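You operate a simulated robot arm through the tools that you are given. There is no shell and no other tool. Be economical: measure what you need, move in short steps, check, and stop when the job is done.

You are at the controls of a simulated two-armed robot. One attempt, no reset.

JOB
Take the short mandrel with the smallest size on its label from the tiled table and leave it in the green tray on the green table. Stack the can labelled "grease" from the tiled table on top of the can labelled "INK". Take the lid off the tall blue can and lay it down on the tiled table. Close the suction drawer. Take the purple corner pad and leave it on the deck of the cart. Take the tall orange cup and leave it on the glue card. Turn the front gap knob to 0.1. Put the short orange reel on the brown board. Take the blue plug gauge and leave it on the bottom shelf of the tall rack. Any order will do. Set down upright: tall orange cup, blue plug gauge.

It is judged by the outcome, as a careful person would: the job done as asked, and still so three seconds after it is handed in. It fails if anything else is knocked over, pushed out of place, dropped, spilled or broken. Lids that push on must go on centred and level and be pressed home; caps that screw on are set level and turned clockwise until they are tight.

ROBOT AND FRAMES
Two 7-joint arms with two-finger parallel grippers on one trunk, on a base that drives. Base frame: it is fixed to the floor where the robot stands at the start and does not move with it; the origin is under the middle of the robot, x ahead of it, y to its left, z up; the surface under the hand at the start is at about z = 800. Readings come in mm, degrees, newtons and seconds.
The left shoulder is at the start at [50, 165, 1180], the right one opposite. With the tool pointing down near the work surface each hand reaches from about 100 to 680 mm from the robot's upright axis, wherever it stands, measured 20 degrees to its own side. Places, roughly: blue plug gauge [1750, 250, 750]; bottom shelf of the tall rack [-1800, -2000, 300]; brown board (11x8x2 cm) [-1200, 200, 800]; deck of the cart [100, 9400, 800]; front gap knob [-6300, 4300, 700]; glue card [-4500, 3000, 750]; green can, purple can, silver can [500, 0, 750]; green tray on the green table (15x22 cm) [-2740, 3920, 860]; purple corner pad (9x6x6 cm) [-1400, 5700, 900]; short mandrel [500, 250, 1000]; short orange reel (6x6x5 cm) [-1000, -2100, 800]; suction drawer [3800, 5700, 400]; tall blue can [1000, 0, 750]; tall orange cup (7x6x10 cm) [-4700, 3200, 800]. Payload 3.91 kg a hand.
Tool frame (each hand has its own): the origin (TCP) lies between the finger pads and is the grasp point; the fingertips stand 30 mm ahead of it; z points along the fingers, y is the line along which they close. The gripper opens to 110 mm. The fingers are 20 mm wide and 10 mm thick; the gripper's body (48 by 112 mm) begins 55 mm behind the TCP.
Orientation is that of the tool frame in the base frame, as [roll, pitch, yaw] about the fixed x, y, z axes, in that order (R = Rz(yaw) Ry(pitch) Rx(roll)). With the fingers straight down and closing along the base's y, the tool's x points along the base's -x, its y along +y and its z along -z.

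CONTROLS
- The arms move only by the tool drive_tool. It takes "left_increments", "right_increments" or both (then of equal length, played together; a hand with none holds still); each is a list of rows, each a list of 3 entries, a list of its own where there are three numbers: the shift along the base's x, y, z in mm, then the turn, a rotation vector about the base's x, y, z in degrees, then the finger opening in mm, from 0 to 110. In form: [[[x, y, z], [wx, wy, wz], hand], ...]. A call has 1 to 12 rows; each row shifts and turns the commanded pose from where the row before left it. Each row takes 0.2 s and may step no farther than 50 mm and 8.6 degrees from the row before; otherwise, or with a gripper value out of range, the whole call is refused. A pose out of reach is approached as far as the arm can. The call stops where the force on the tool passes 40 N (or 10 N more than at its start, if that is more) or the arm is blocked; 0.2 s more then pass. The fingers move at their own pace (about 45 mm/s each) and stop on an object; they squeeze with about 20 N. The grip force told is the motor's: it shows also when the fingers shut on nothing. Time passes only in rows, and 0.2 s behind the last, so rows that do not move let the fingers close. It gives the time, the measured TCP pose, the force on the tool (base axes), the opening and the grip force at its end, in the units of the frame above (readings bear some noise), with the torque about the TCP (base axes, N m) and any sound that the robot's microphone picked up.
- Cameras (640 x 400 px; columns grow to the right, rows downward): "scene" is now at [116.5, -3.1, 1369]; the picture's right is [0.06, -1.00, 0.00], its down [-0.51, -0.03, -0.86] and it looks along [0.86, 0.05, -0.51] (base axes); focal length 254 px, centre (320, 200). "left" rides on the left gripper at [72, -17, -103] in its tool frame; the picture's right is [0.23, 0.97, 0.00], its down [-0.76, 0.18, -0.62] and it looks along [-0.61, 0.14, 0.78] (tool axes); focal length 222 px, centre (320, 200). "right" rides on the right gripper at [72, 17, -103] in its tool frame; the picture's right is [-0.23, 0.97, 0.00], its down [-0.76, -0.18, -0.62] and it looks along [-0.61, -0.14, 0.78] (tool axes); focal length 222 px, centre (320, 200). There is no depth. A picture from a camera that has moved, and an enlarged one, comes with that camera's place and axes in the base frame and with its lens. The place of the scene camera against the robot may be out by one fixed shift of up to 25 mm in any direction.
- capture(camera): a new picture of that camera. The clock stands still meanwhile.
- raise_lower(by): slides the trunk up (or, below 0, down) by that many mm; the arms and the scene camera ride with it, the base frame stays. It gives what a move gives, with no picture.
- drive_base(legs): drives the robot by 1 to 6 legs, each [ahead, left, turn to the left] in mm, mm and degrees, along the robot's own axes; the way and the turn of a leg run together, so that a leg with both is an arc; at most 1500 mm and 180 degrees a leg. The arms and the cameras ride along, it lands a little off, and it stops where it bumps. It gives what a move gives.
- head_to(pan, tilt): turns the head with the scene camera to pan (to the left, within 80 degrees either way) and tilt (down, from -29 to 69), counted from straight ahead of the robot. It gives what a move gives.
- close_up(camera, box): a new picture of the part [left, top, right, bottom] of that camera's present view, enlarged. The clock stands still meanwhile.
- sign_off(): hands the job in; it is judged then, once.

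Go step by step. Nothing tells you exact positions but the pictures and the camera data: compare them with the known pose of the tool, close in by small moves and look again before you grip or let go. The budget is 217 turns and 220 pictures, counting those below and the enlarged ones. Unless the task says otherwise, let go and move clear before handing in, and close with one line.

The tools are called after "Request:" as name(argument=value, ...) on one line, values as JSON. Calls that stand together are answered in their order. drive_tool: Moves the arms, as the interface text tells. Its arguments: {"type":"object","properties":{"left_increments":{"type":"array","items":{"type":"array"}},"right_increments":{"type":"array","items":{"type":"array"}}},"required":[]} The other tools are called the same way: raise_lower (by) slides the trunk up or down; drive_base (legs) drives the base; head_to (pan, tilt) turns the head that bears the scene camera; capture (camera) takes a picture; close_up (camera, box) takes an enlarged picture of a part of a camera's view; sign_off () hands the job in.

At the start:

```text
time: 0.0
left_eef_pos: [378.6, 173.4, 1163.9]
left_ee_rot: [-179.9, 0.1, 180.0]
left_wrist_force: [0.3, 0.3, 0.6]
left_ft_torque: [-0.04, -0.01, 0.01]
left_width: 110.1
left_gripper_force: 0.1
right_eef_pos: [394.4, -134.7, 1208.8]
right_ee_rot: [180.0, 0.0, 179.9]
right_wrist_force: [0.0, -0.1, -0.5]
right_ft_torque: [0.0, 0.02, -0.02]
right_width: 110.0
right_gripper_force: 0.0
trunk travel left (down, up): [-400.0, 103.0]
robot x, y, heading: [-0.7, -1.4, -0.1]
head pan, tilt: [3.2, 30.8]
```

scene: 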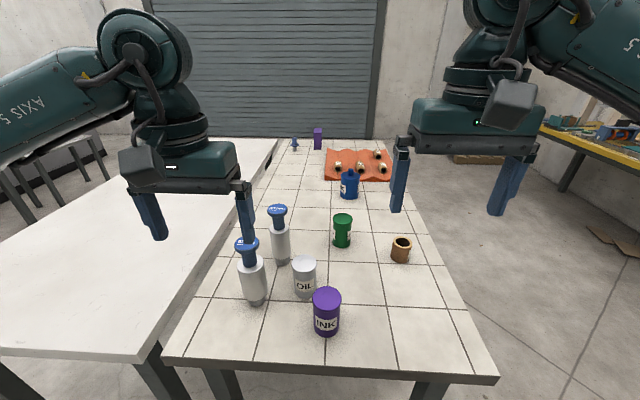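
right: 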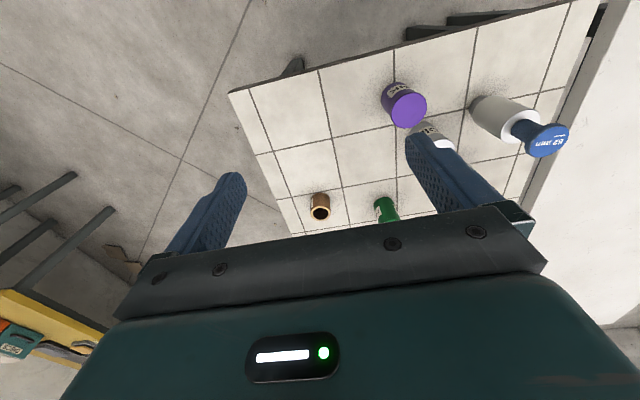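
left: 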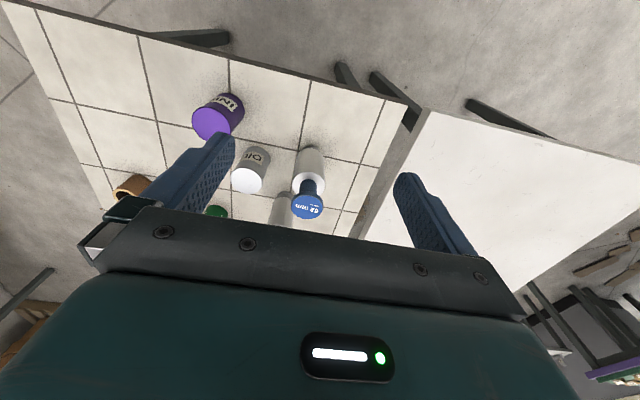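

I see the tiled table ahead with two mandrels, the cans, and the blue can farther off. I start by enlarging the scene to read the labels.

Request:
close_up(camera="scene", box=[220, 190, 360, 340])

Request:
close_up(camera="scene", box=[260, 120, 420, 220])

Request:
close_up(camera="left", box=[180, 80, 340, 230])

Request:
close_up(camera="right", box=[360, 70, 580, 230])

```text
2.67 times, centred on (290, 265) of scene
camera zoom: at [116.5, -3.1, 1369.0], right [0.06, -1.0, 0.0], down [-0.51, -0.03, -0.86], along [0.86, 0.05, -0.51], focal length 676 px, centre (400, 27)
```

zoom: 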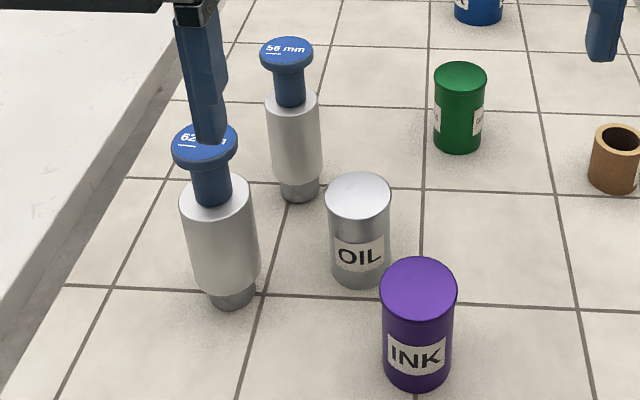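

```text
4.00 times, centred on (340, 170) of scene
camera zoom: at [116.5, -3.1, 1369.0], right [0.06, -1.0, 0.0], down [-0.51, -0.03, -0.86], along [0.86, 0.05, -0.51], focal length 1014 px, centre (240, 320)
```

zoom: 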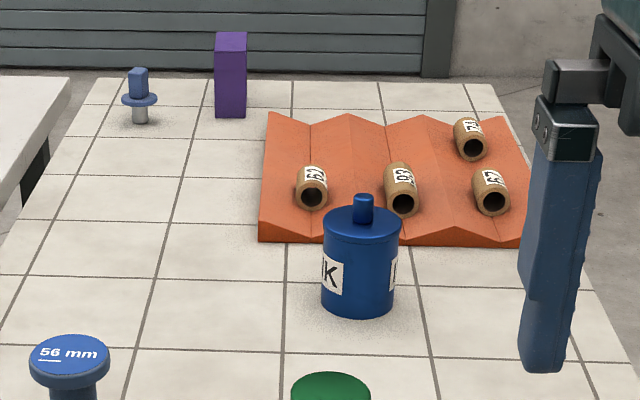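

```text
2.67 times, centred on (260, 155) of left
camera zoom: at [305.4, 158.4, 1268.2], right [-0.23, 0.97, 0.0], down [0.76, 0.18, 0.62], along [0.61, 0.14, -0.78], focal length 592 px, centre (480, 320)
```

zoom: 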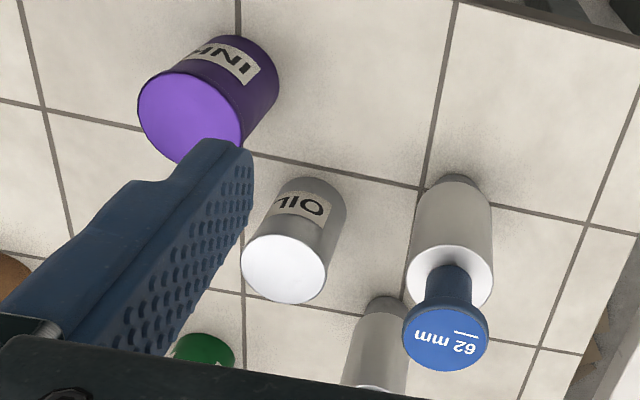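

```text
2.50 times, centred on (470, 150) of right
camera zoom: at [321.5, -117.8, 1312.3], right [0.23, 0.97, 0.0], down [0.76, -0.18, 0.62], along [0.61, -0.14, -0.78], focal length 555 px, centre (-55, 325)
```

zoom: 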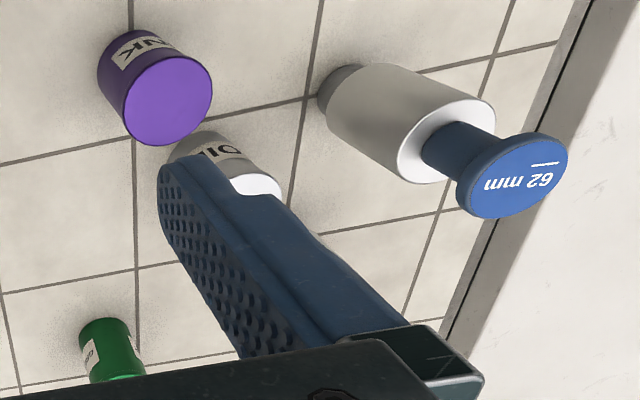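

Two mandrels (62 and 56 mm) stand at about (539,184) and (687,146), purple INK at about (470,3), the green can at about (782,-39). I move a little closer and look around.

Request:
drive_base(legs=[[80, 0, 0]])

Request:
head_to(pan=0, tilt=45)

Request:
drive_tool(left_increments=[[[-20, 50, 0], [0, 0, 0], 110], [[-20, 50, 0], [0, 0, 0], 110], [[0, 50, 0], [0, 0, 0], 110]], right_increments=[[[0, -50, 0], [0, 0, 0], 110], [[0, -50, 0], [0, 0, 0], 110], [[0, -50, 0], [0, 0, 0], 110]])

Request:
capture(camera="scene")

```text
time: 1.1
left_eef_pos: [459.3, 175.2, 1162.6]
left_ee_rot: [-180.0, 0.1, -179.8]
left_wrist_force: [-0.4, 0.1, 0.4]
left_ft_torque: [-0.04, 0.06, 0.01]
left_width: 110.0
left_gripper_force: 0.1
right_eef_pos: [474.9, -133.0, 1208.6]
right_ee_rot: [-179.9, 0.0, -179.8]
right_wrist_force: [-0.5, -0.6, 0.0]
right_ft_torque: [-0.02, -0.02, -0.02]
right_width: 110.2
right_gripper_force: 0.1
trunk travel left (down, up): [-400.0, 103.0]
robot x, y, heading: [82.2, -1.4, -0.1]
head pan, tilt: [3.2, 30.8]
```

```text
time: 1.8
left_eef_pos: [458.5, 175.8, 1162.8]
left_ee_rot: [180.0, 0.1, -179.8]
left_wrist_force: [-0.1, 0.7, 0.3]
left_ft_torque: [0.0, 0.02, -0.02]
left_width: 110.0
left_gripper_force: 0.0
right_eef_pos: [473.1, -134.6, 1208.8]
right_ee_rot: [180.0, 0.0, -179.9]
right_wrist_force: [0.2, -0.4, 0.4]
right_ft_torque: [0.03, -0.02, 0.0]
right_width: 110.1
right_gripper_force: 0.1
trunk travel left (down, up): [-400.0, 103.0]
robot x, y, heading: [78.7, 2.9, 0.1]
head pan, tilt: [0.0, 45.0]
```

```text
refused: row 1 steps farther than a row can; nothing moved
```

```text
212 pictures are left
camera scene: at [187.6, -7.7, 1347.7], right [0.0, -1.0, 0.0], down [-0.71, 0.0, -0.71], along [0.71, 0.0, -0.71], focal length 254 px, centre (320, 200)
```

scene: 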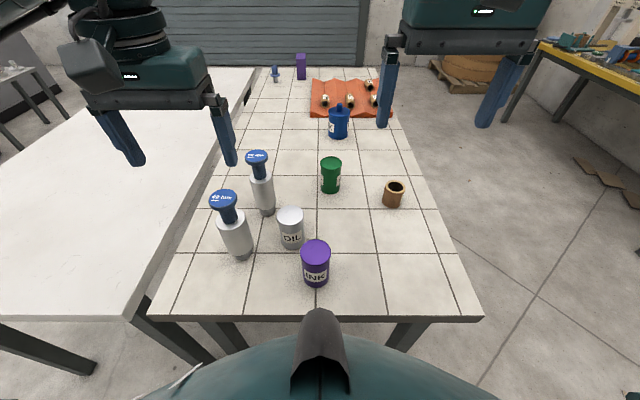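

The closer view agrees with my positions. I check the clearance between my base and the table before going closer.

Request:
head_to(pan=0, tilt=69)

Request:
drive_tool(left_increments=[[[0, 45, 0], [0, 0, 0], 110], [[0, 45, 0], [0, 0, 0], 110], [[0, 45, 0], [0, 0, 0], 110]], right_increments=[[[0, -45, 0], [0, 0, 0], 110], [[0, -45, 0], [0, 0, 0], 110], [[0, -45, 0], [0, 0, 0], 110]])

Request:
capture(camera="scene")

Request:
head_to(pan=0, tilt=30)

Request:
close_up(camera="scene", box=[240, 100, 440, 250])

```text
time: 2.7
left_eef_pos: [457.9, 175.7, 1162.7]
left_ee_rot: [180.0, 0.1, -179.8]
left_wrist_force: [0.5, 0.2, 0.2]
left_ft_torque: [-0.01, 0.02, 0.0]
left_width: 110.0
left_gripper_force: 0.0
right_eef_pos: [474.4, -133.4, 1208.9]
right_ee_rot: [179.9, 0.0, -179.9]
right_wrist_force: [0.0, -0.9, -0.2]
right_ft_torque: [0.0, 0.02, -0.01]
right_width: 110.2
right_gripper_force: 0.0
trunk travel left (down, up): [-400.0, 103.0]
robot x, y, heading: [77.5, 0.9, 0.3]
head pan, tilt: [0.0, 68.8]
```

```text
time: 3.5
left_eef_pos: [458.4, 311.5, 1162.0]
left_ee_rot: [180.0, 0.3, -179.9]
left_wrist_force: [-0.2, 0.2, -0.4]
left_ft_torque: [-0.01, -0.02, 0.01]
left_width: 109.9
left_gripper_force: 0.1
right_eef_pos: [473.7, -269.2, 1211.2]
right_ee_rot: [180.0, 0.1, -179.8]
right_wrist_force: [-0.2, 0.4, -0.4]
right_ft_torque: [0.0, -0.01, 0.01]
right_width: 110.0
right_gripper_force: 0.1
trunk travel left (down, up): [-400.0, 103.0]
robot x, y, heading: [79.6, -4.0, 0.2]
head pan, tilt: [0.0, 68.8]
```

```text
211 pictures are left
camera scene: at [161.4, -7.8, 1318.9], right [0.0, -1.0, 0.0], down [-0.93, 0.0, -0.36], along [0.36, 0.0, -0.93], focal length 254 px, centre (320, 200)
```

scene: 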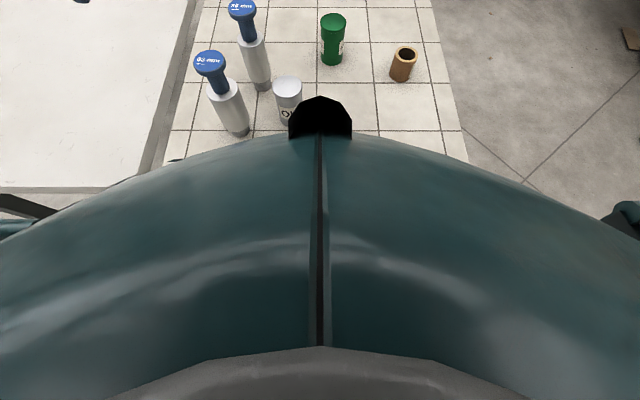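

```text
time: 4.6
left_eef_pos: [458.6, 309.8, 1161.0]
left_ee_rot: [-180.0, 0.0, -179.9]
left_wrist_force: [0.3, -0.1, -0.7]
left_ft_torque: [0.0, 0.01, 0.0]
left_width: 110.2
left_gripper_force: 0.2
right_eef_pos: [474.8, -269.3, 1211.0]
right_ee_rot: [179.9, 0.1, 180.0]
right_wrist_force: [-0.9, 0.1, 1.0]
right_ft_torque: [0.03, 0.01, -0.01]
right_width: 110.0
right_gripper_force: 0.1
trunk travel left (down, up): [-400.0, 103.0]
robot x, y, heading: [82.5, 0.3, -0.0]
head pan, tilt: [0.0, 30.0]
```

```text
2.67 times, centred on (340, 175) of scene
camera zoom: at [196.8, -7.7, 1370.2], right [0.0, -1.0, 0.0], down [-0.5, 0.0, -0.87], along [0.87, 0.0, -0.5], focal length 676 px, centre (267, 267)
```

zoom: 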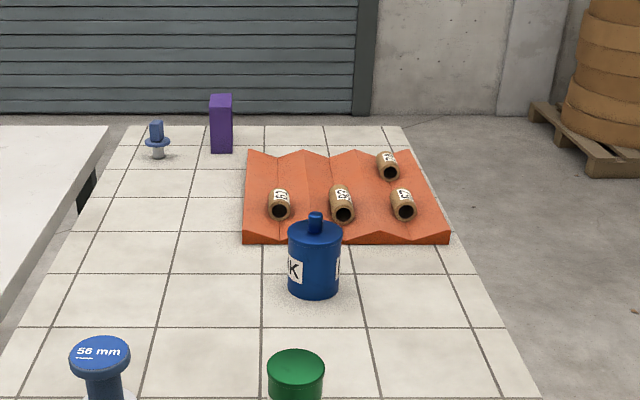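

I move the left hand to look down at the 56 mm mandrel.

Request:
drive_tool(left_increments=[[[28, -33, -6], [0, 0, 0], 110], [[28, -33, -6], [0, 0, 0], 110], [[28, -33, -6], [0, 0, 0], 110], [[28, -33, -6], [0, 0, 0], 110], [[28, -33, -6], [0, 0, 0], 110]])

Request:
capture(camera="left")

```text
time: 5.8
left_eef_pos: [597.7, 145.5, 1135.0]
left_ee_rot: [179.9, 0.0, -179.8]
left_wrist_force: [0.0, 0.2, 1.1]
left_ft_torque: [-0.01, -0.03, 0.01]
left_width: 109.8
left_gripper_force: 0.0
right_eef_pos: [475.3, -269.2, 1210.4]
right_ee_rot: [179.8, 0.0, -179.9]
right_wrist_force: [-0.6, -0.2, -1.2]
right_ft_torque: [0.0, 0.01, -0.02]
right_width: 110.0
right_gripper_force: 0.1
trunk travel left (down, up): [-400.0, 103.0]
robot x, y, heading: [79.0, -1.4, 0.0]
head pan, tilt: [0.0, 30.0]
```

```text
209 pictures are left
camera left: at [524.7, 129.5, 1240.1], right [-0.23, 0.97, 0.0], down [0.76, 0.18, 0.62], along [0.61, 0.14, -0.78], focal length 222 px, centre (320, 200)
```

left: 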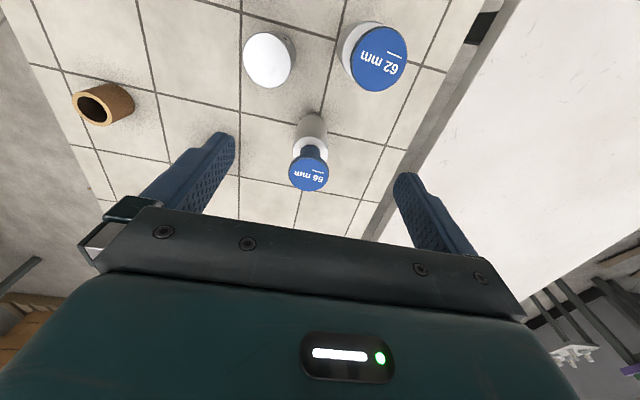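

The flange of the 56 mm mandrel is at about (673,148,1002). I go over it and check.

Request:
drive_tool(left_increments=[[[38, 1, -40], [0, 0, 0], 110], [[37, 1, -40], [0, 0, 0], 110]])

Request:
capture(camera="left")

```text
refused: row 1 steps farther than a row can; nothing moved
```

```text
208 pictures are left
camera left: at [524.7, 129.5, 1240.1], right [-0.23, 0.97, 0.0], down [0.76, 0.18, 0.62], along [0.61, 0.14, -0.78], focal length 222 px, centre (320, 200)
```

left: 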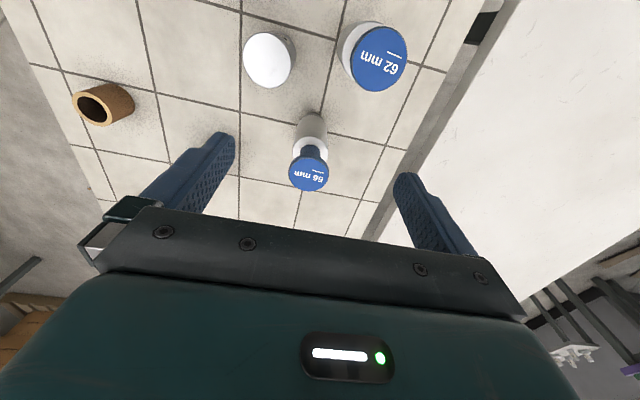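

The step was too long; I repeat with smaller rows.

Request:
drive_tool(left_increments=[[[25, 1, -27], [0, 0, 0], 110], [[25, 1, -27], [0, 0, 0], 110], [[25, 1, -27], [0, 0, 0], 110]])

Request:
capture(camera="left")

```text
time: 6.6
left_eef_pos: [672.0, 147.7, 1051.8]
left_ee_rot: [180.0, 0.2, -179.7]
left_wrist_force: [0.0, -0.1, 0.2]
left_ft_torque: [-0.01, -0.04, -0.02]
left_width: 110.0
left_gripper_force: 0.0
right_eef_pos: [473.9, -267.7, 1209.4]
right_ee_rot: [180.0, -0.1, -180.0]
right_wrist_force: [0.0, -0.9, -0.1]
right_ft_torque: [-0.01, 0.01, 0.0]
right_width: 110.0
right_gripper_force: 0.1
trunk travel left (down, up): [-400.0, 103.0]
robot x, y, heading: [79.9, 2.4, 0.1]
head pan, tilt: [0.0, 30.0]
```

```text
207 pictures are left
camera left: at [599.9, 132.1, 1157.7], right [-0.23, 0.97, 0.0], down [0.76, 0.18, 0.62], along [0.61, 0.14, -0.78], focal length 222 px, centre (320, 200)
```

left: 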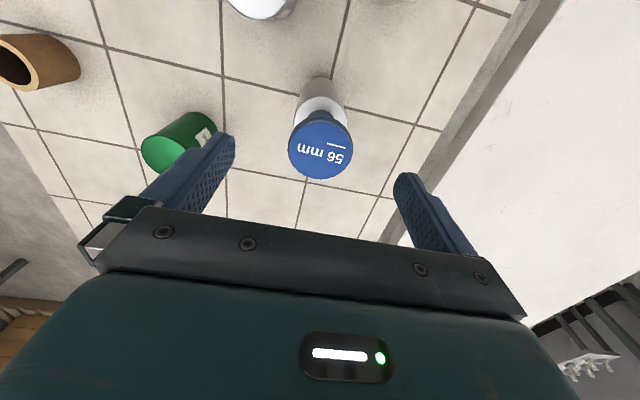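

Centred over it. I go down so the pads take the flange, close, and test the weight.

Request:
drive_tool(left_increments=[[[1, 1, -30], [0, 0, 0], 110], [[0, 0, -28], [0, 0, 0], 110], [[0, 0, 0], [0, 0, 0], 40], [[0, 0, 0], [0, 0, 0], 20], [[0, 0, 0], [0, 0, 0], 10], [[0, 0, 0], [0, 0, 0], 10], [[0, 0, 0], [0, 0, 0], 10]])

```text
time: 8.2
left_eef_pos: [673.0, 149.3, 992.7]
left_ee_rot: [180.0, 0.1, -179.7]
left_wrist_force: [-0.2, 0.5, 0.1]
left_ft_torque: [-0.01, 0.0, -0.01]
left_width: 53.9
left_gripper_force: 19.7
right_eef_pos: [474.6, -268.9, 1211.1]
right_ee_rot: [180.0, 0.0, 180.0]
right_wrist_force: [0.1, 0.4, -0.2]
right_ft_torque: [0.02, 0.01, 0.02]
right_width: 110.2
right_gripper_force: 0.0
trunk travel left (down, up): [-400.0, 103.0]
robot x, y, heading: [79.7, -2.9, 0.3]
head pan, tilt: [0.0, 30.0]
```

Request:
drive_tool(left_increments=[[[0, 0, 10], [0, 0, 0], 10], [[0, 0, 10], [0, 0, 0], 10], [[0, 0, 20], [0, 0, 0], 10], [[0, 0, 0], [0, 0, 0], 10]])

Request:
capture(camera="left")

Request:
capture(camera="scene")

```text
time: 9.2
left_eef_pos: [672.6, 149.4, 1035.3]
left_ee_rot: [-180.0, 0.0, -179.8]
left_wrist_force: [0.6, 0.0, -3.4]
left_ft_torque: [0.0, 0.01, 0.02]
left_width: 53.9
left_gripper_force: 19.8
right_eef_pos: [474.3, -267.7, 1210.4]
right_ee_rot: [179.9, 0.0, -179.9]
right_wrist_force: [0.6, -0.5, 0.0]
right_ft_torque: [-0.01, 0.0, 0.0]
right_width: 109.9
right_gripper_force: 0.1
trunk travel left (down, up): [-400.0, 103.0]
robot x, y, heading: [76.0, -0.1, -0.1]
head pan, tilt: [0.0, 30.0]
```

```text
206 pictures are left
camera left: at [599.9, 133.6, 1140.1], right [-0.23, 0.97, 0.0], down [0.76, 0.18, 0.62], along [0.61, 0.14, -0.78], focal length 222 px, centre (320, 200)
```

left: 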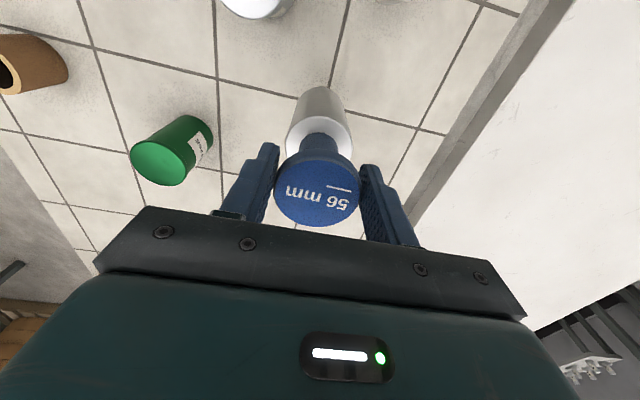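

```text
205 pictures are left
camera scene: at [197.3, -7.5, 1370.2], right [0.0, -1.0, 0.0], down [-0.5, 0.0, -0.87], along [0.87, 0.0, -0.5], focal length 254 px, centre (320, 200)
```

scene: 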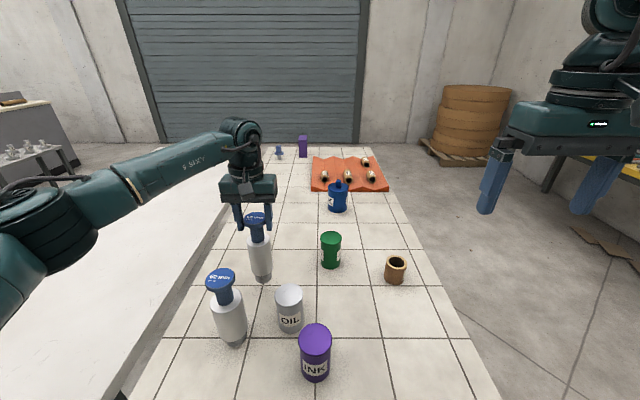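

The mandrel is light and held firmly. I read the green can's label.

Request:
close_up(camera="left", box=[120, 100, 240, 200])

Request:
drive_tool(left_increments=[[[0, 0, 40], [0, 0, 0], 10], [[0, 0, 40], [0, 0, 0], 10], [[0, 0, 45], [0, 0, 0], 10], [[0, 0, 45], [0, 0, 0], 10], [[-40, 10, 0], [0, 0, 0], 10], [[-40, 20, 0], [0, 0, 0], 10], [[-40, 20, 0], [0, 0, 0], 10], [[-40, 20, 0], [0, 0, 0], 10], [[-40, 20, 0], [0, 0, 0], 10], [[-40, 20, 0], [0, 0, 0], 10]])

```text
4.00 times, centred on (180, 150) of left
camera zoom: at [599.9, 133.6, 1140.1], right [-0.23, 0.97, 0.0], down [0.76, 0.18, 0.62], along [0.61, 0.14, -0.78], focal length 888 px, centre (880, 400)
```

zoom: 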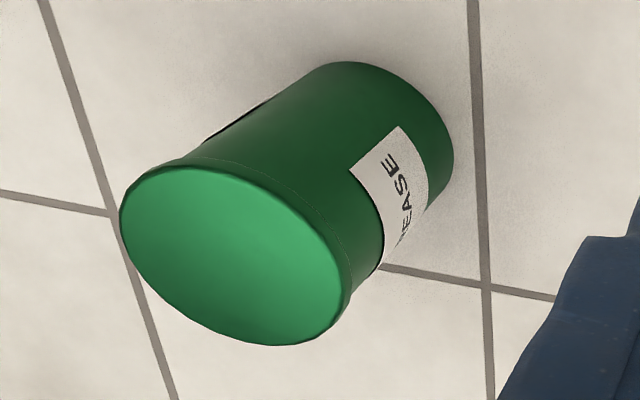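

```text
time: 11.4
left_eef_pos: [431.4, 258.0, 1204.8]
left_ee_rot: [180.0, 0.1, -179.6]
left_wrist_force: [1.4, -0.1, -2.5]
left_ft_torque: [-0.01, 0.02, 0.02]
left_width: 53.6
left_gripper_force: 19.8
right_eef_pos: [473.0, -267.0, 1209.9]
right_ee_rot: [-180.0, 0.2, -179.9]
right_wrist_force: [-0.2, -0.5, -0.6]
right_ft_torque: [0.01, -0.03, -0.01]
right_width: 109.9
right_gripper_force: 0.1
trunk travel left (down, up): [-400.0, 103.0]
robot x, y, heading: [80.1, -1.4, 0.1]
head pan, tilt: [0.0, 30.0]
```

The green can is grease, near (777,-30). I drive round to the right side of the table to reach it.

Request:
drive_base(legs=[[-200, 0, 0], [0, -820, 0], [740, 0, 0], [0, 0, 90]])

Request:
capture(camera="scene")

```text
time: 27.8
left_eef_pos: [367.6, -490.1, 1205.6]
left_ee_rot: [-180.0, 0.1, -88.4]
left_wrist_force: [-0.8, 0.8, -4.1]
left_ft_torque: [-0.02, -0.03, 0.03]
left_width: 53.6
left_gripper_force: 20.1
right_eef_pos: [893.2, -433.8, 1210.3]
right_ee_rot: [179.9, 0.0, -88.4]
right_wrist_force: [-0.7, 0.2, 0.3]
right_ft_torque: [0.0, -0.01, -0.01]
right_width: 110.2
right_gripper_force: 0.1
trunk travel left (down, up): [-400.0, 103.0]
robot x, y, heading: [634.8, -832.8, 91.5]
head pan, tilt: [0.0, 30.0]
```

```text
203 pictures are left
camera scene: at [629.1, -722.9, 1370.2], right [1.0, 0.03, 0.0], down [0.01, -0.5, -0.87], along [-0.02, 0.87, -0.5], focal length 254 px, centre (320, 200)
```

scene: 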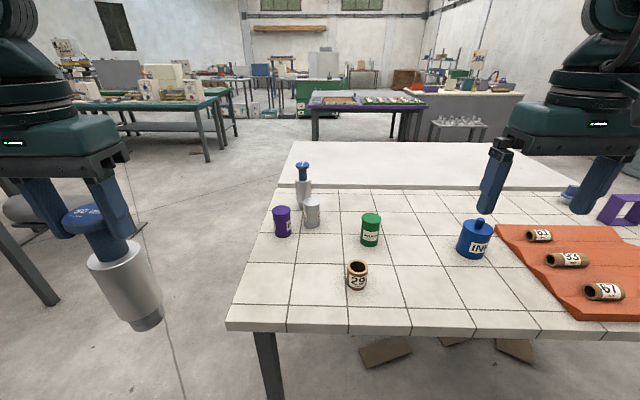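

I zoom in on the blue can's label.

Request:
close_up(camera="scene", box=[260, 150, 500, 300])

Request:
close_up(camera="scene", box=[450, 180, 640, 300])

```text
2.67 times, centred on (380, 225) of scene
camera zoom: at [629.1, -722.9, 1370.2], right [1.0, 0.03, 0.0], down [0.01, -0.5, -0.87], along [-0.02, 0.87, -0.5], focal length 676 px, centre (160, 133)
```

zoom: 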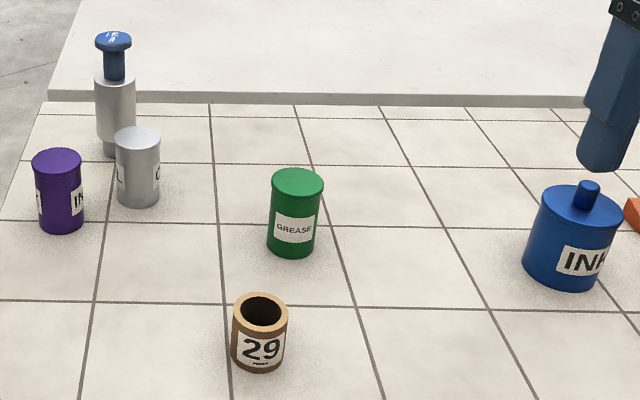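

```text
3.33 times, centred on (545, 240) of scene
camera zoom: at [629.1, -722.9, 1370.2], right [1.0, 0.03, 0.0], down [0.01, -0.5, -0.87], along [-0.02, 0.87, -0.5], focal length 845 px, centre (-430, 67)
```

zoom: 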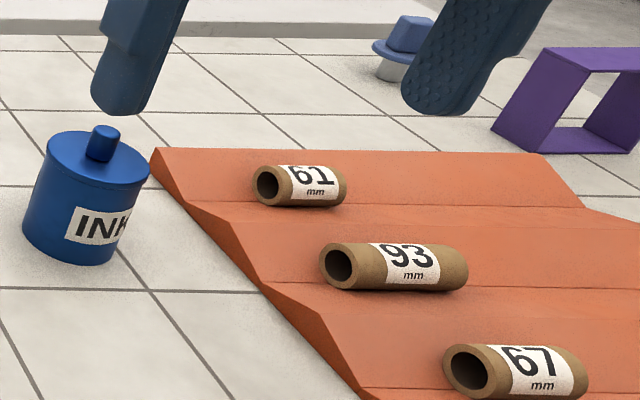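

Grease is at about (780,-30). I drive up to the table edge and bring the right hand above it.

Request:
drive_base(legs=[[145, 0, -1.5]])

Request:
drive_tool(right_increments=[[[-25, 40, 0], [0, 0, 0], 110], [[-25, 40, 0], [0, 0, 0], 110], [[-25, 40, -10], [0, 0, 0], 110], [[-20, 30, -30], [0, 0, 0], 110], [[-10, 20, -40], [0, 0, 0], 110]])

Request:
capture(camera="right")

```text
time: 29.1
left_eef_pos: [375.9, -340.2, 1204.1]
left_ee_rot: [180.0, -0.1, -89.9]
left_wrist_force: [0.6, 0.7, -3.4]
left_ft_torque: [-0.03, 0.03, -0.01]
left_width: 53.4
left_gripper_force: 20.1
right_eef_pos: [901.1, -299.9, 1209.4]
right_ee_rot: [-180.0, 0.1, -89.9]
right_wrist_force: [0.2, 0.3, -0.6]
right_ft_torque: [-0.01, -0.01, -0.01]
right_width: 110.0
right_gripper_force: 0.0
trunk travel left (down, up): [-400.0, 103.0]
robot x, y, heading: [633.8, -697.7, 90.3]
head pan, tilt: [0.0, 30.0]
```

```text
time: 30.4
left_eef_pos: [375.8, -341.3, 1204.5]
left_ee_rot: [179.9, 0.0, -89.9]
left_wrist_force: [0.5, -0.5, -3.5]
left_ft_torque: [-0.03, -0.01, 0.01]
left_width: 53.5
left_gripper_force: 20.0
right_eef_pos: [797.1, -128.9, 1128.4]
right_ee_rot: [-180.0, 0.0, -89.8]
right_wrist_force: [-0.4, -0.9, 0.1]
right_ft_torque: [-0.04, 0.03, -0.01]
right_width: 109.8
right_gripper_force: 0.1
trunk travel left (down, up): [-400.0, 103.0]
robot x, y, heading: [630.4, -696.5, 90.1]
head pan, tilt: [0.0, 30.0]
```

```text
200 pictures are left
camera right: at [779.6, -200.6, 1232.3], right [-0.97, 0.22, 0.0], down [0.18, 0.76, 0.62], along [0.14, 0.61, -0.78], focal length 222 px, centre (320, 200)
```

right: 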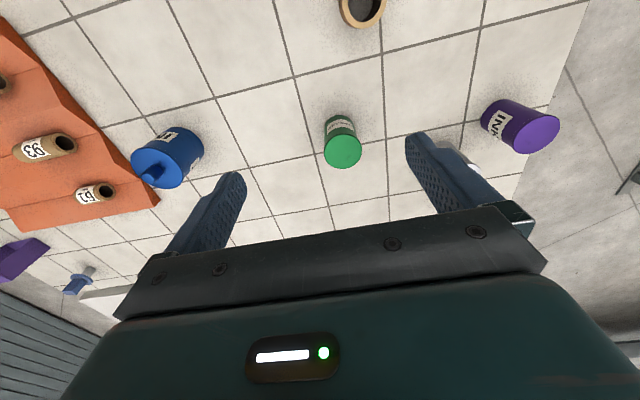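

I move 35 mm closer and descend over the grease can.

Request:
drive_base(legs=[[35, 0, 0]])

Request:
drive_tool(right_increments=[[[-9, 30, -35], [0, 0, 0], 110], [[-9, 30, -35], [0, 0, 0], 110], [[0, 0, -45], [0, 0, 0], 110], [[0, 0, -45], [0, 0, 0], 110]])

Request:
capture(camera="right")

```text
time: 31.2
left_eef_pos: [375.9, -306.8, 1203.8]
left_ee_rot: [180.0, 0.0, -89.9]
left_wrist_force: [0.6, 1.3, -3.4]
left_ft_torque: [-0.07, 0.0, 0.01]
left_width: 53.3
left_gripper_force: 19.9
right_eef_pos: [797.0, -92.1, 1129.5]
right_ee_rot: [-180.0, 0.0, -89.8]
right_wrist_force: [0.2, -0.6, -1.1]
right_ft_torque: [-0.04, 0.01, -0.02]
right_width: 109.8
right_gripper_force: 0.0
trunk travel left (down, up): [-400.0, 103.0]
robot x, y, heading: [634.0, -656.6, 90.3]
head pan, tilt: [0.0, 30.0]
```

```text
time: 32.2
left_eef_pos: [374.8, -305.3, 1204.2]
left_ee_rot: [180.0, 0.0, -89.9]
left_wrist_force: [-0.3, -0.4, -3.4]
left_ft_torque: [-0.04, 0.03, -0.04]
left_width: 53.8
left_gripper_force: 20.0
right_eef_pos: [776.6, -33.3, 967.3]
right_ee_rot: [-180.0, 0.0, -89.8]
right_wrist_force: [0.5, -0.9, 0.0]
right_ft_torque: [0.01, -0.01, 0.02]
right_width: 110.0
right_gripper_force: 0.0
trunk travel left (down, up): [-400.0, 103.0]
robot x, y, heading: [634.0, -656.7, 90.1]
head pan, tilt: [0.0, 30.0]
```

```text
199 pictures are left
camera right: at [759.6, -105.0, 1070.4], right [-0.97, 0.22, 0.0], down [0.18, 0.76, 0.62], along [0.14, 0.61, -0.78], focal length 222 px, centre (320, 200)
```

right: 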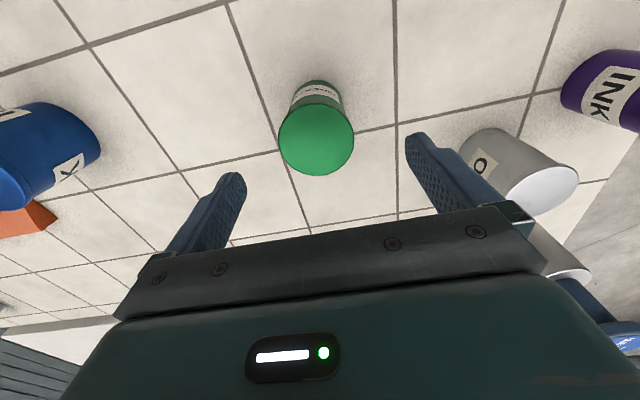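

Centred. I descend and grip the grease can.

Request:
drive_tool(right_increments=[[[2, -1, -40], [0, 0, 0], 110], [[0, 0, -40], [0, 0, 0], 110], [[0, 0, -20], [0, 0, 0], 110], [[0, 0, 0], [0, 0, 0], 50], [[0, 0, 0], [0, 0, 0], 30], [[0, 0, 0], [0, 0, 0], 30], [[0, 0, 0], [0, 0, 0], 30], [[0, 0, 10], [0, 0, 0], 30], [[0, 0, 30], [0, 0, 0], 30], [[0, 0, 40], [0, 0, 0], 30], [[0, 0, 40], [0, 0, 0], 30]])

Request:
capture(camera="right")

```text
time: 34.6
left_eef_pos: [375.3, -307.5, 1205.1]
left_ee_rot: [180.0, 0.1, -89.8]
left_wrist_force: [0.8, 0.5, -3.8]
left_ft_torque: [-0.02, 0.0, 0.01]
left_width: 53.6
left_gripper_force: 19.6
right_eef_pos: [779.2, -32.7, 988.0]
right_ee_rot: [-180.0, 0.0, -89.8]
right_wrist_force: [-0.9, -0.3, -2.1]
right_ft_torque: [-0.01, -0.03, 0.01]
right_width: 61.2
right_gripper_force: 20.0
trunk travel left (down, up): [-400.0, 103.0]
robot x, y, heading: [632.3, -656.1, 90.1]
head pan, tilt: [0.0, 30.0]
```

```text
198 pictures are left
camera right: at [763.2, -105.3, 1092.0], right [-0.97, 0.22, 0.0], down [0.17, 0.76, 0.62], along [0.14, 0.61, -0.78], focal length 222 px, centre (320, 200)
```

right: 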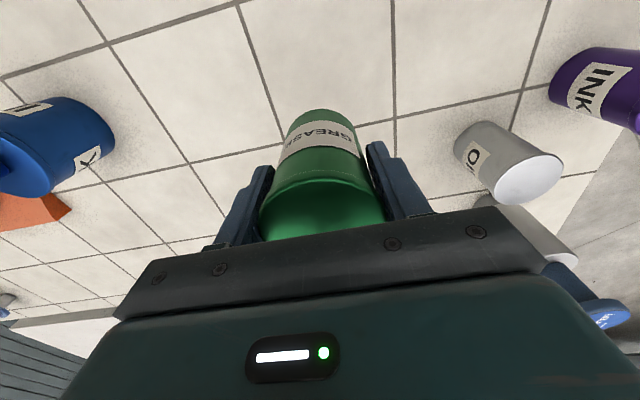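

The grease can is up. I raise it and slide left along the table toward the INK can.

Request:
drive_tool(right_increments=[[[0, -10, 40], [0, 0, 0], 30], [[0, -10, 40], [0, 0, 0], 30], [[0, -20, 40], [0, 0, 0], 30]])

Request:
drive_base(legs=[[0, 280, 0]])

Request:
capture(camera="right")

Request:
capture(camera="scene")

```text
time: 35.4
left_eef_pos: [375.7, -306.4, 1203.8]
left_ee_rot: [180.0, 0.0, -89.8]
left_wrist_force: [-0.1, 0.2, -3.6]
left_ft_torque: [0.0, -0.01, 0.04]
left_width: 53.5
left_gripper_force: 20.3
right_eef_pos: [782.2, -76.6, 1108.1]
right_ee_rot: [-179.9, 0.0, -89.7]
right_wrist_force: [0.3, -0.2, -3.1]
right_ft_torque: [-0.03, 0.02, 0.02]
right_width: 61.3
right_gripper_force: 20.3
trunk travel left (down, up): [-400.0, 103.0]
robot x, y, heading: [633.3, -655.8, 90.1]
head pan, tilt: [0.0, 30.0]
```

```text
time: 38.4
left_eef_pos: [108.9, -305.3, 1202.9]
left_ee_rot: [180.0, 0.1, -90.3]
left_wrist_force: [0.3, 0.1, -2.5]
left_ft_torque: [-0.01, -0.01, -0.02]
left_width: 53.6
left_gripper_force: 19.9
right_eef_pos: [517.4, -76.6, 1106.4]
right_ee_rot: [180.0, 0.1, -90.1]
right_wrist_force: [-0.4, 0.6, -2.4]
right_ft_torque: [-0.05, -0.02, -0.01]
right_width: 61.2
right_gripper_force: 20.0
trunk travel left (down, up): [-400.0, 103.0]
robot x, y, heading: [366.2, -654.1, 90.0]
head pan, tilt: [0.0, 30.0]
```

```text
197 pictures are left
camera right: at [499.5, -149.2, 1210.6], right [-0.97, 0.23, 0.0], down [0.18, 0.76, 0.62], along [0.14, 0.61, -0.78], focal length 222 px, centre (320, 200)
```

right: 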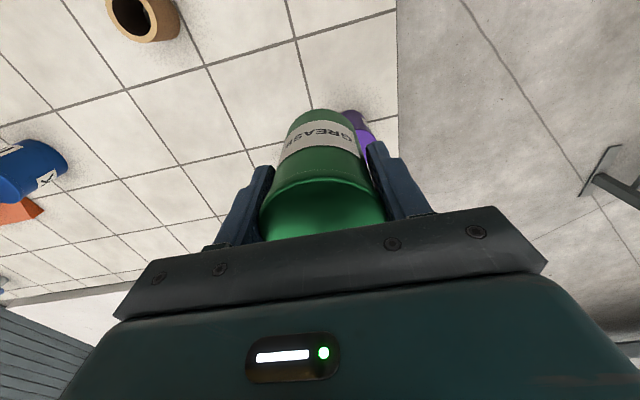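

```text
196 pictures are left
camera scene: at [361.8, -546.2, 1370.2], right [1.0, 0.0, 0.0], down [0.0, -0.5, -0.87], along [0.0, 0.87, -0.5], focal length 254 px, centre (320, 200)
```

scene: 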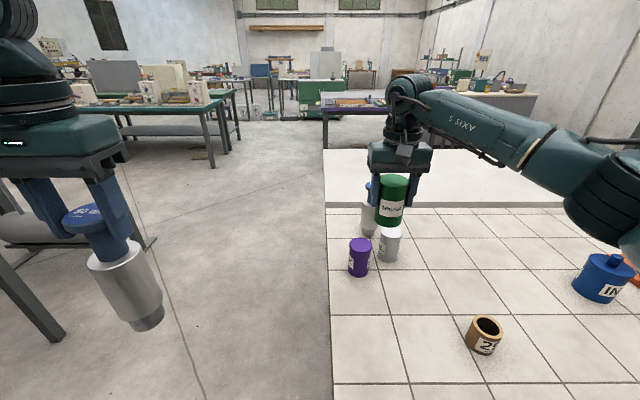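

The held can hides the INK can; I shift the hand sideways for a clear view.

Request:
drive_tool(right_increments=[[[40, 10, 0], [0, 0, 0], 30], [[40, 10, 0], [0, 0, 0], 30], [[40, 10, 0], [0, 0, 0], 30]])

Request:
capture(camera="right")

Request:
close_up(camera="scene", box=[320, 160, 440, 290])

```text
time: 39.2
left_eef_pos: [109.0, -304.3, 1204.0]
left_ee_rot: [180.0, 0.0, -90.1]
left_wrist_force: [-0.7, 0.4, -3.6]
left_ft_torque: [-0.04, 0.01, 0.01]
left_width: 53.6
left_gripper_force: 20.2
right_eef_pos: [637.4, -45.6, 1107.7]
right_ee_rot: [180.0, -0.1, -90.2]
right_wrist_force: [0.5, -0.2, -2.9]
right_ft_torque: [-0.04, 0.0, -0.05]
right_width: 61.6
right_gripper_force: 20.5
trunk travel left (down, up): [-400.0, 103.0]
robot x, y, heading: [364.7, -657.5, 90.1]
head pan, tilt: [0.0, 30.0]
```

```text
195 pictures are left
camera right: at [620.4, -117.5, 1211.4], right [-0.97, 0.23, 0.0], down [0.18, 0.76, 0.62], along [0.14, 0.61, -0.78], focal length 222 px, centre (320, 200)
```

right: 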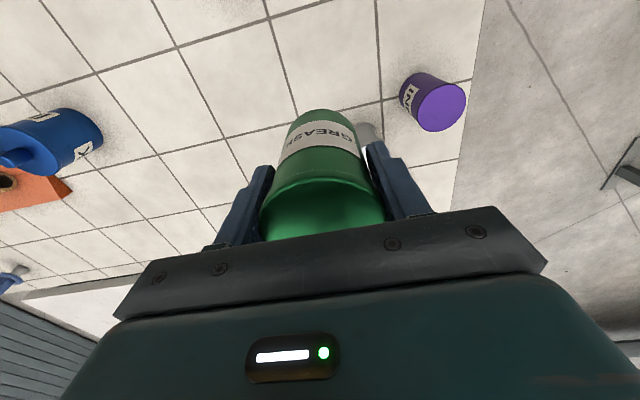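

```text
3.08 times, centred on (380, 225) of scene
camera zoom: at [362.8, -546.1, 1370.2], right [1.0, 0.0, 0.0], down [0.0, -0.5, -0.87], along [0.0, 0.87, -0.5], focal length 780 px, centre (135, 123)
```

zoom: 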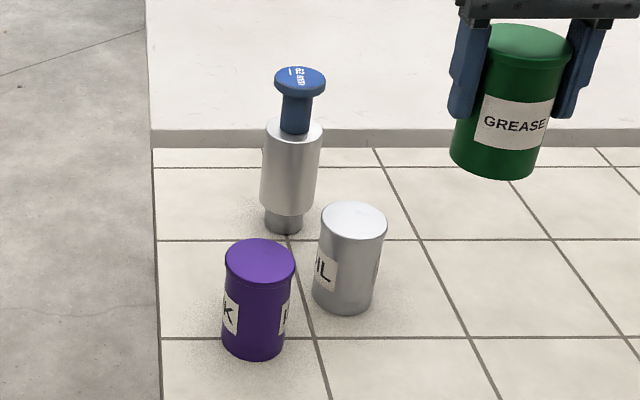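

INK top centre estimates as about (477,8,897). I bring the grease can above it with a small gap and check.

Request:
drive_tool(right_increments=[[[-40, 13, 0], [0, 0, 0], 30], [[-40, 13, 0], [0, 0, 0], 30], [[-40, 14, 0], [0, 0, 0], 30], [[-40, 14, 0], [0, 0, 0], 30], [[0, 0, -40], [0, 0, 0], 30], [[0, 0, -40], [0, 0, 0], 30], [[0, 0, -25], [0, 0, 0], 30], [[0, 0, 0], [0, 0, 0], 30]])

Request:
close_up(camera="scene", box=[310, 180, 430, 290])

Request:
capture(camera="right")

Request:
capture(camera="left")

```text
time: 41.0
left_eef_pos: [108.6, -303.9, 1203.9]
left_ee_rot: [180.0, 0.1, -90.2]
left_wrist_force: [-0.3, 0.6, -3.6]
left_ft_torque: [-0.06, -0.02, 0.01]
left_width: 53.7
left_gripper_force: 19.6
right_eef_pos: [486.5, -16.5, 997.4]
right_ee_rot: [-180.0, 0.0, -90.2]
right_wrist_force: [-0.1, 0.4, -2.4]
right_ft_torque: [0.0, 0.02, 0.01]
right_width: 61.3
right_gripper_force: 20.3
right hand out of reach, approached as far as the arm can: row 3, 4
trunk travel left (down, up): [-400.0, 103.0]
robot x, y, heading: [365.2, -659.1, 89.9]
head pan, tilt: [0.0, 30.0]
```

```text
3.64 times, centred on (370, 235) of scene
camera zoom: at [361.9, -546.3, 1370.2], right [1.0, 0.0, 0.0], down [0.0, -0.5, -0.87], along [0.0, 0.87, -0.5], focal length 922 px, centre (138, 73)
```

zoom: 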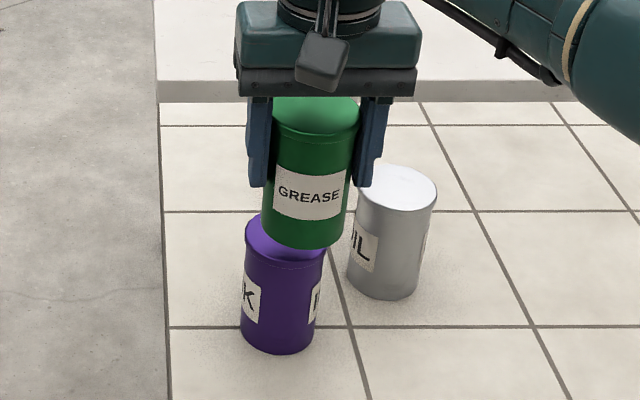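

```text
192 pictures are left
camera right: at [469.0, -89.0, 1099.8], right [-0.97, 0.23, 0.0], down [0.18, 0.76, 0.62], along [0.14, 0.61, -0.78], focal length 222 px, centre (320, 200)
```

right: 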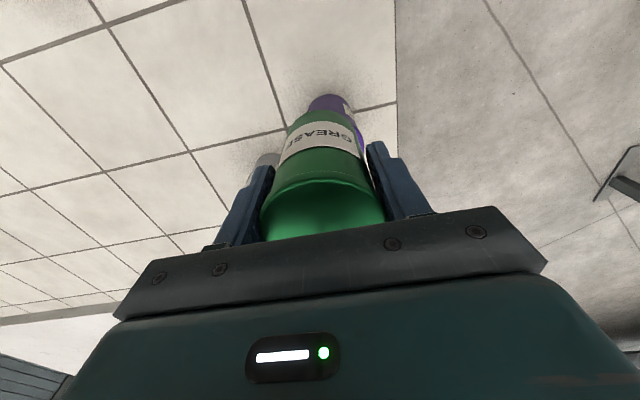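

```text
191 pictures are left
camera left: at [125.4, -376.5, 1309.5], right [-0.97, -0.22, 0.0], down [-0.17, 0.76, 0.62], along [-0.14, 0.61, -0.78], focal length 222 px, centre (320, 200)
```

left: 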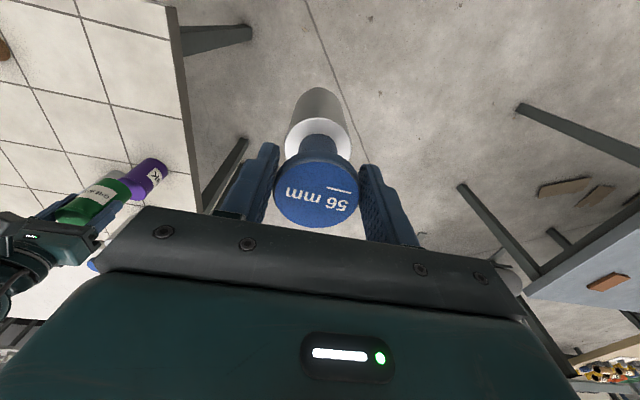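

The arm was at its reach limit up high; lower down I shift the remaining 9 mm in x and 24 mm in y.

Request:
drive_tool(right_increments=[[[-5, 12, -5], [0, 0, 0], 30], [[-5, 12, -5], [0, 0, 0], 30], [[0, 0, 0], [0, 0, 0], 30]])

Request:
close_up(camera="scene", box=[310, 180, 430, 290])

Request:
close_up(camera="left", box=[20, 120, 200, 280])

```text
time: 41.8
left_eef_pos: [109.5, -305.5, 1204.1]
left_ee_rot: [-180.0, 0.2, -90.2]
left_wrist_force: [0.4, 0.1, -3.4]
left_ft_torque: [0.0, 0.03, 0.0]
left_width: 54.0
left_gripper_force: 19.8
right_eef_pos: [480.6, -7.9, 989.1]
right_ee_rot: [-180.0, 0.0, -90.2]
right_wrist_force: [-0.2, 0.0, -3.0]
right_ft_torque: [-0.03, -0.03, 0.02]
right_width: 61.4
right_gripper_force: 20.0
right hand out of reach, approached as far as the arm can: row 1, 2
trunk travel left (down, up): [-400.0, 103.0]
robot x, y, heading: [365.4, -656.7, 89.7]
head pan, tilt: [0.0, 30.0]
```

```text
3.64 times, centred on (370, 235) of scene
camera zoom: at [362.0, -546.2, 1370.2], right [1.0, 0.0, 0.0], down [0.0, -0.5, -0.87], along [0.0, 0.87, -0.5], focal length 922 px, centre (138, 73)
```

zoom: 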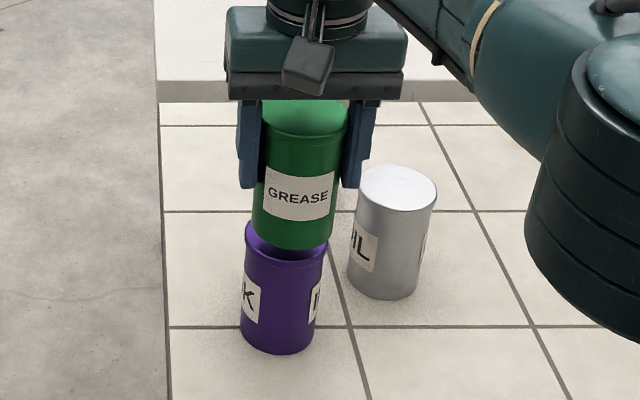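

```text
2.50 times, centred on (110, 200) of left
camera zoom: at [125.5, -376.4, 1309.5], right [-0.97, -0.22, 0.0], down [-0.17, 0.76, 0.62], along [-0.14, 0.61, -0.78], focal length 555 px, centre (845, 200)
```

zoom: 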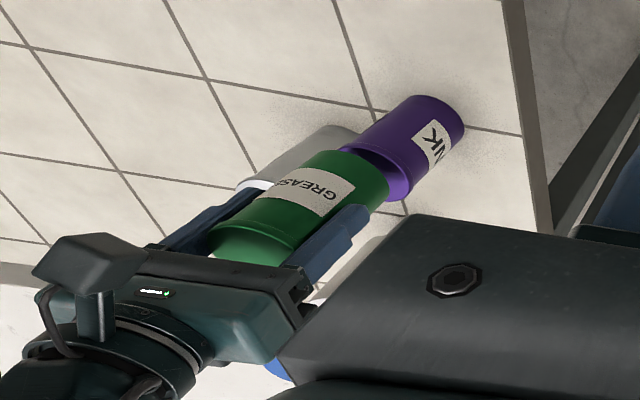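

I'm at the reach limit again; raising the trunk lets the hand work lower relative to the shoulder and gain reach.

Request:
raise_lower(by=95)

Request:
drive_tool(right_increments=[[[0, 0, -40], [0, 0, 0], 30], [[0, 0, -40], [0, 0, 0], 30], [[-2, 8, -10], [0, 0, 0], 30], [[-2, 8, 0], [0, 0, 0], 30], [[0, 0, 0], [0, 0, 0], 30]])

Request:
close_up(camera="scene", box=[310, 180, 430, 290])

Request:
close_up(camera="left", box=[20, 120, 200, 280])

```text
time: 43.1
left_eef_pos: [108.6, -304.2, 1299.9]
left_ee_rot: [-179.9, -0.1, -90.3]
left_wrist_force: [0.1, 0.2, -2.5]
left_ft_torque: [-0.06, -0.04, -0.03]
left_width: 53.5
left_gripper_force: 19.3
right_eef_pos: [481.0, -7.8, 1083.8]
right_ee_rot: [-180.0, 0.0, -90.1]
right_wrist_force: [0.3, -0.2, -2.1]
right_ft_torque: [-0.01, 0.0, -0.01]
right_width: 61.4
right_gripper_force: 19.7
trunk travel left (down, up): [-495.0, 8.0]
robot x, y, heading: [363.0, -660.2, 89.8]
head pan, tilt: [0.0, 30.0]
```

```text
time: 44.3
left_eef_pos: [109.6, -304.3, 1299.5]
left_ee_rot: [180.0, 0.0, -90.2]
left_wrist_force: [0.1, -0.6, -3.8]
left_ft_torque: [-0.04, 0.01, -0.02]
left_width: 53.6
left_gripper_force: 20.6
right_eef_pos: [480.3, -13.6, 999.0]
right_ee_rot: [180.0, -0.1, -90.2]
right_wrist_force: [0.0, 0.5, -3.7]
right_ft_torque: [0.03, 0.01, -0.01]
right_width: 61.4
right_gripper_force: 20.1
right hand out of reach, approached as far as the arm can: row 2, 3, 4
trunk travel left (down, up): [-495.0, 8.0]
robot x, y, heading: [366.5, -655.9, 89.7]
head pan, tilt: [0.0, 30.0]
```

```text
3.64 times, centred on (370, 235) of scene
camera zoom: at [362.0, -546.1, 1465.2], right [1.0, 0.0, 0.0], down [0.0, -0.5, -0.87], along [0.0, 0.87, -0.5], focal length 922 px, centre (138, 73)
```

zoom: 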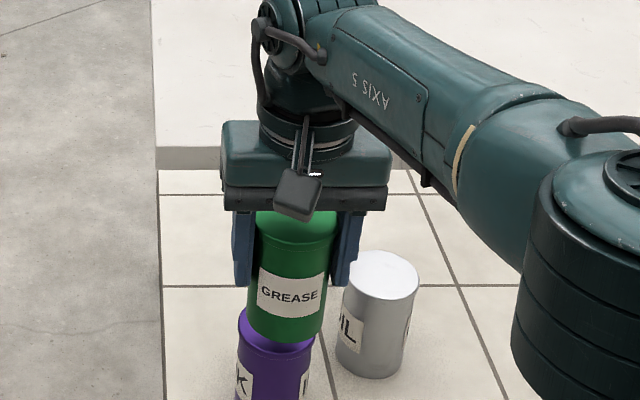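

```text
2.50 times, centred on (110, 200) of left
camera zoom: at [125.4, -376.3, 1404.5], right [-0.97, -0.22, 0.0], down [-0.17, 0.76, 0.62], along [-0.14, 0.61, -0.78], focal length 555 px, centre (845, 200)
```

zoom: 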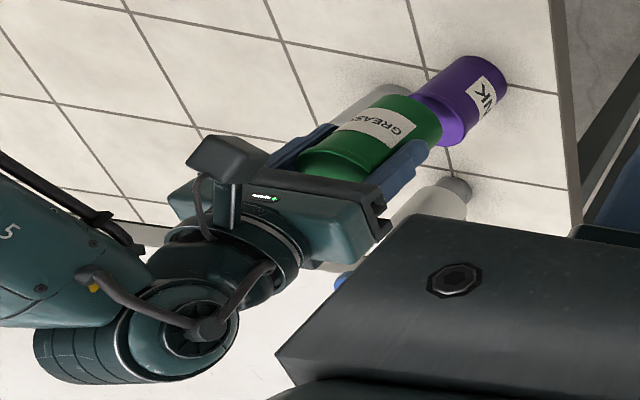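

Raising hurt. Turning the base about 15° left brings the right shoulder nearer the table without driving closer, so I do that with the trunk back down.

Request:
drive_tool(right_increments=[[[0, -20, 40], [0, 0, 0], 30], [[0, -20, 40], [0, 0, 0], 30]])

Request:
drive_base(legs=[[0, 0, 15]])

Request:
raise_lower(by=-95)

```text
time: 44.9
left_eef_pos: [109.1, -305.0, 1299.0]
left_ee_rot: [-180.0, 0.1, -90.2]
left_wrist_force: [0.0, -1.0, -3.4]
left_ft_torque: [-0.03, -0.02, -0.01]
left_width: 53.5
left_gripper_force: 20.4
right_eef_pos: [481.8, -55.4, 1080.3]
right_ee_rot: [-180.0, 0.0, -90.4]
right_wrist_force: [0.0, -0.1, -2.9]
right_ft_torque: [0.0, 0.02, -0.01]
right_width: 61.2
right_gripper_force: 20.3
trunk travel left (down, up): [-495.0, 8.0]
robot x, y, heading: [364.1, -658.3, 89.4]
head pan, tilt: [0.0, 30.0]
```

```text
time: 46.2
left_eef_pos: [24.1, -386.3, 1300.8]
left_ee_rot: [180.0, 0.0, -74.8]
left_wrist_force: [-0.3, 0.0, -3.9]
left_ft_torque: [0.02, -0.04, -0.03]
left_width: 53.5
left_gripper_force: 20.1
right_eef_pos: [317.5, -46.1, 1078.4]
right_ee_rot: [-179.9, 0.0, -74.8]
right_wrist_force: [0.1, -0.6, -2.5]
right_ft_torque: [-0.04, 0.01, -0.02]
right_width: 61.3
right_gripper_force: 20.2
trunk travel left (down, up): [-495.0, 8.0]
robot x, y, heading: [365.2, -660.6, 105.3]
head pan, tilt: [0.0, 30.0]
```

```text
time: 47.5
left_eef_pos: [24.5, -386.1, 1204.5]
left_ee_rot: [180.0, 0.1, -74.8]
left_wrist_force: [-0.1, 0.2, -3.8]
left_ft_torque: [-0.05, -0.01, -0.03]
left_width: 53.7
left_gripper_force: 20.5
right_eef_pos: [317.1, -46.4, 984.5]
right_ee_rot: [-179.9, -0.1, -74.8]
right_wrist_force: [0.0, 0.7, -3.0]
right_ft_torque: [0.0, -0.02, -0.03]
right_width: 61.0
right_gripper_force: 19.8
trunk travel left (down, up): [-400.0, 103.0]
robot x, y, heading: [365.5, -656.8, 105.2]
head pan, tilt: [0.0, 30.0]
```

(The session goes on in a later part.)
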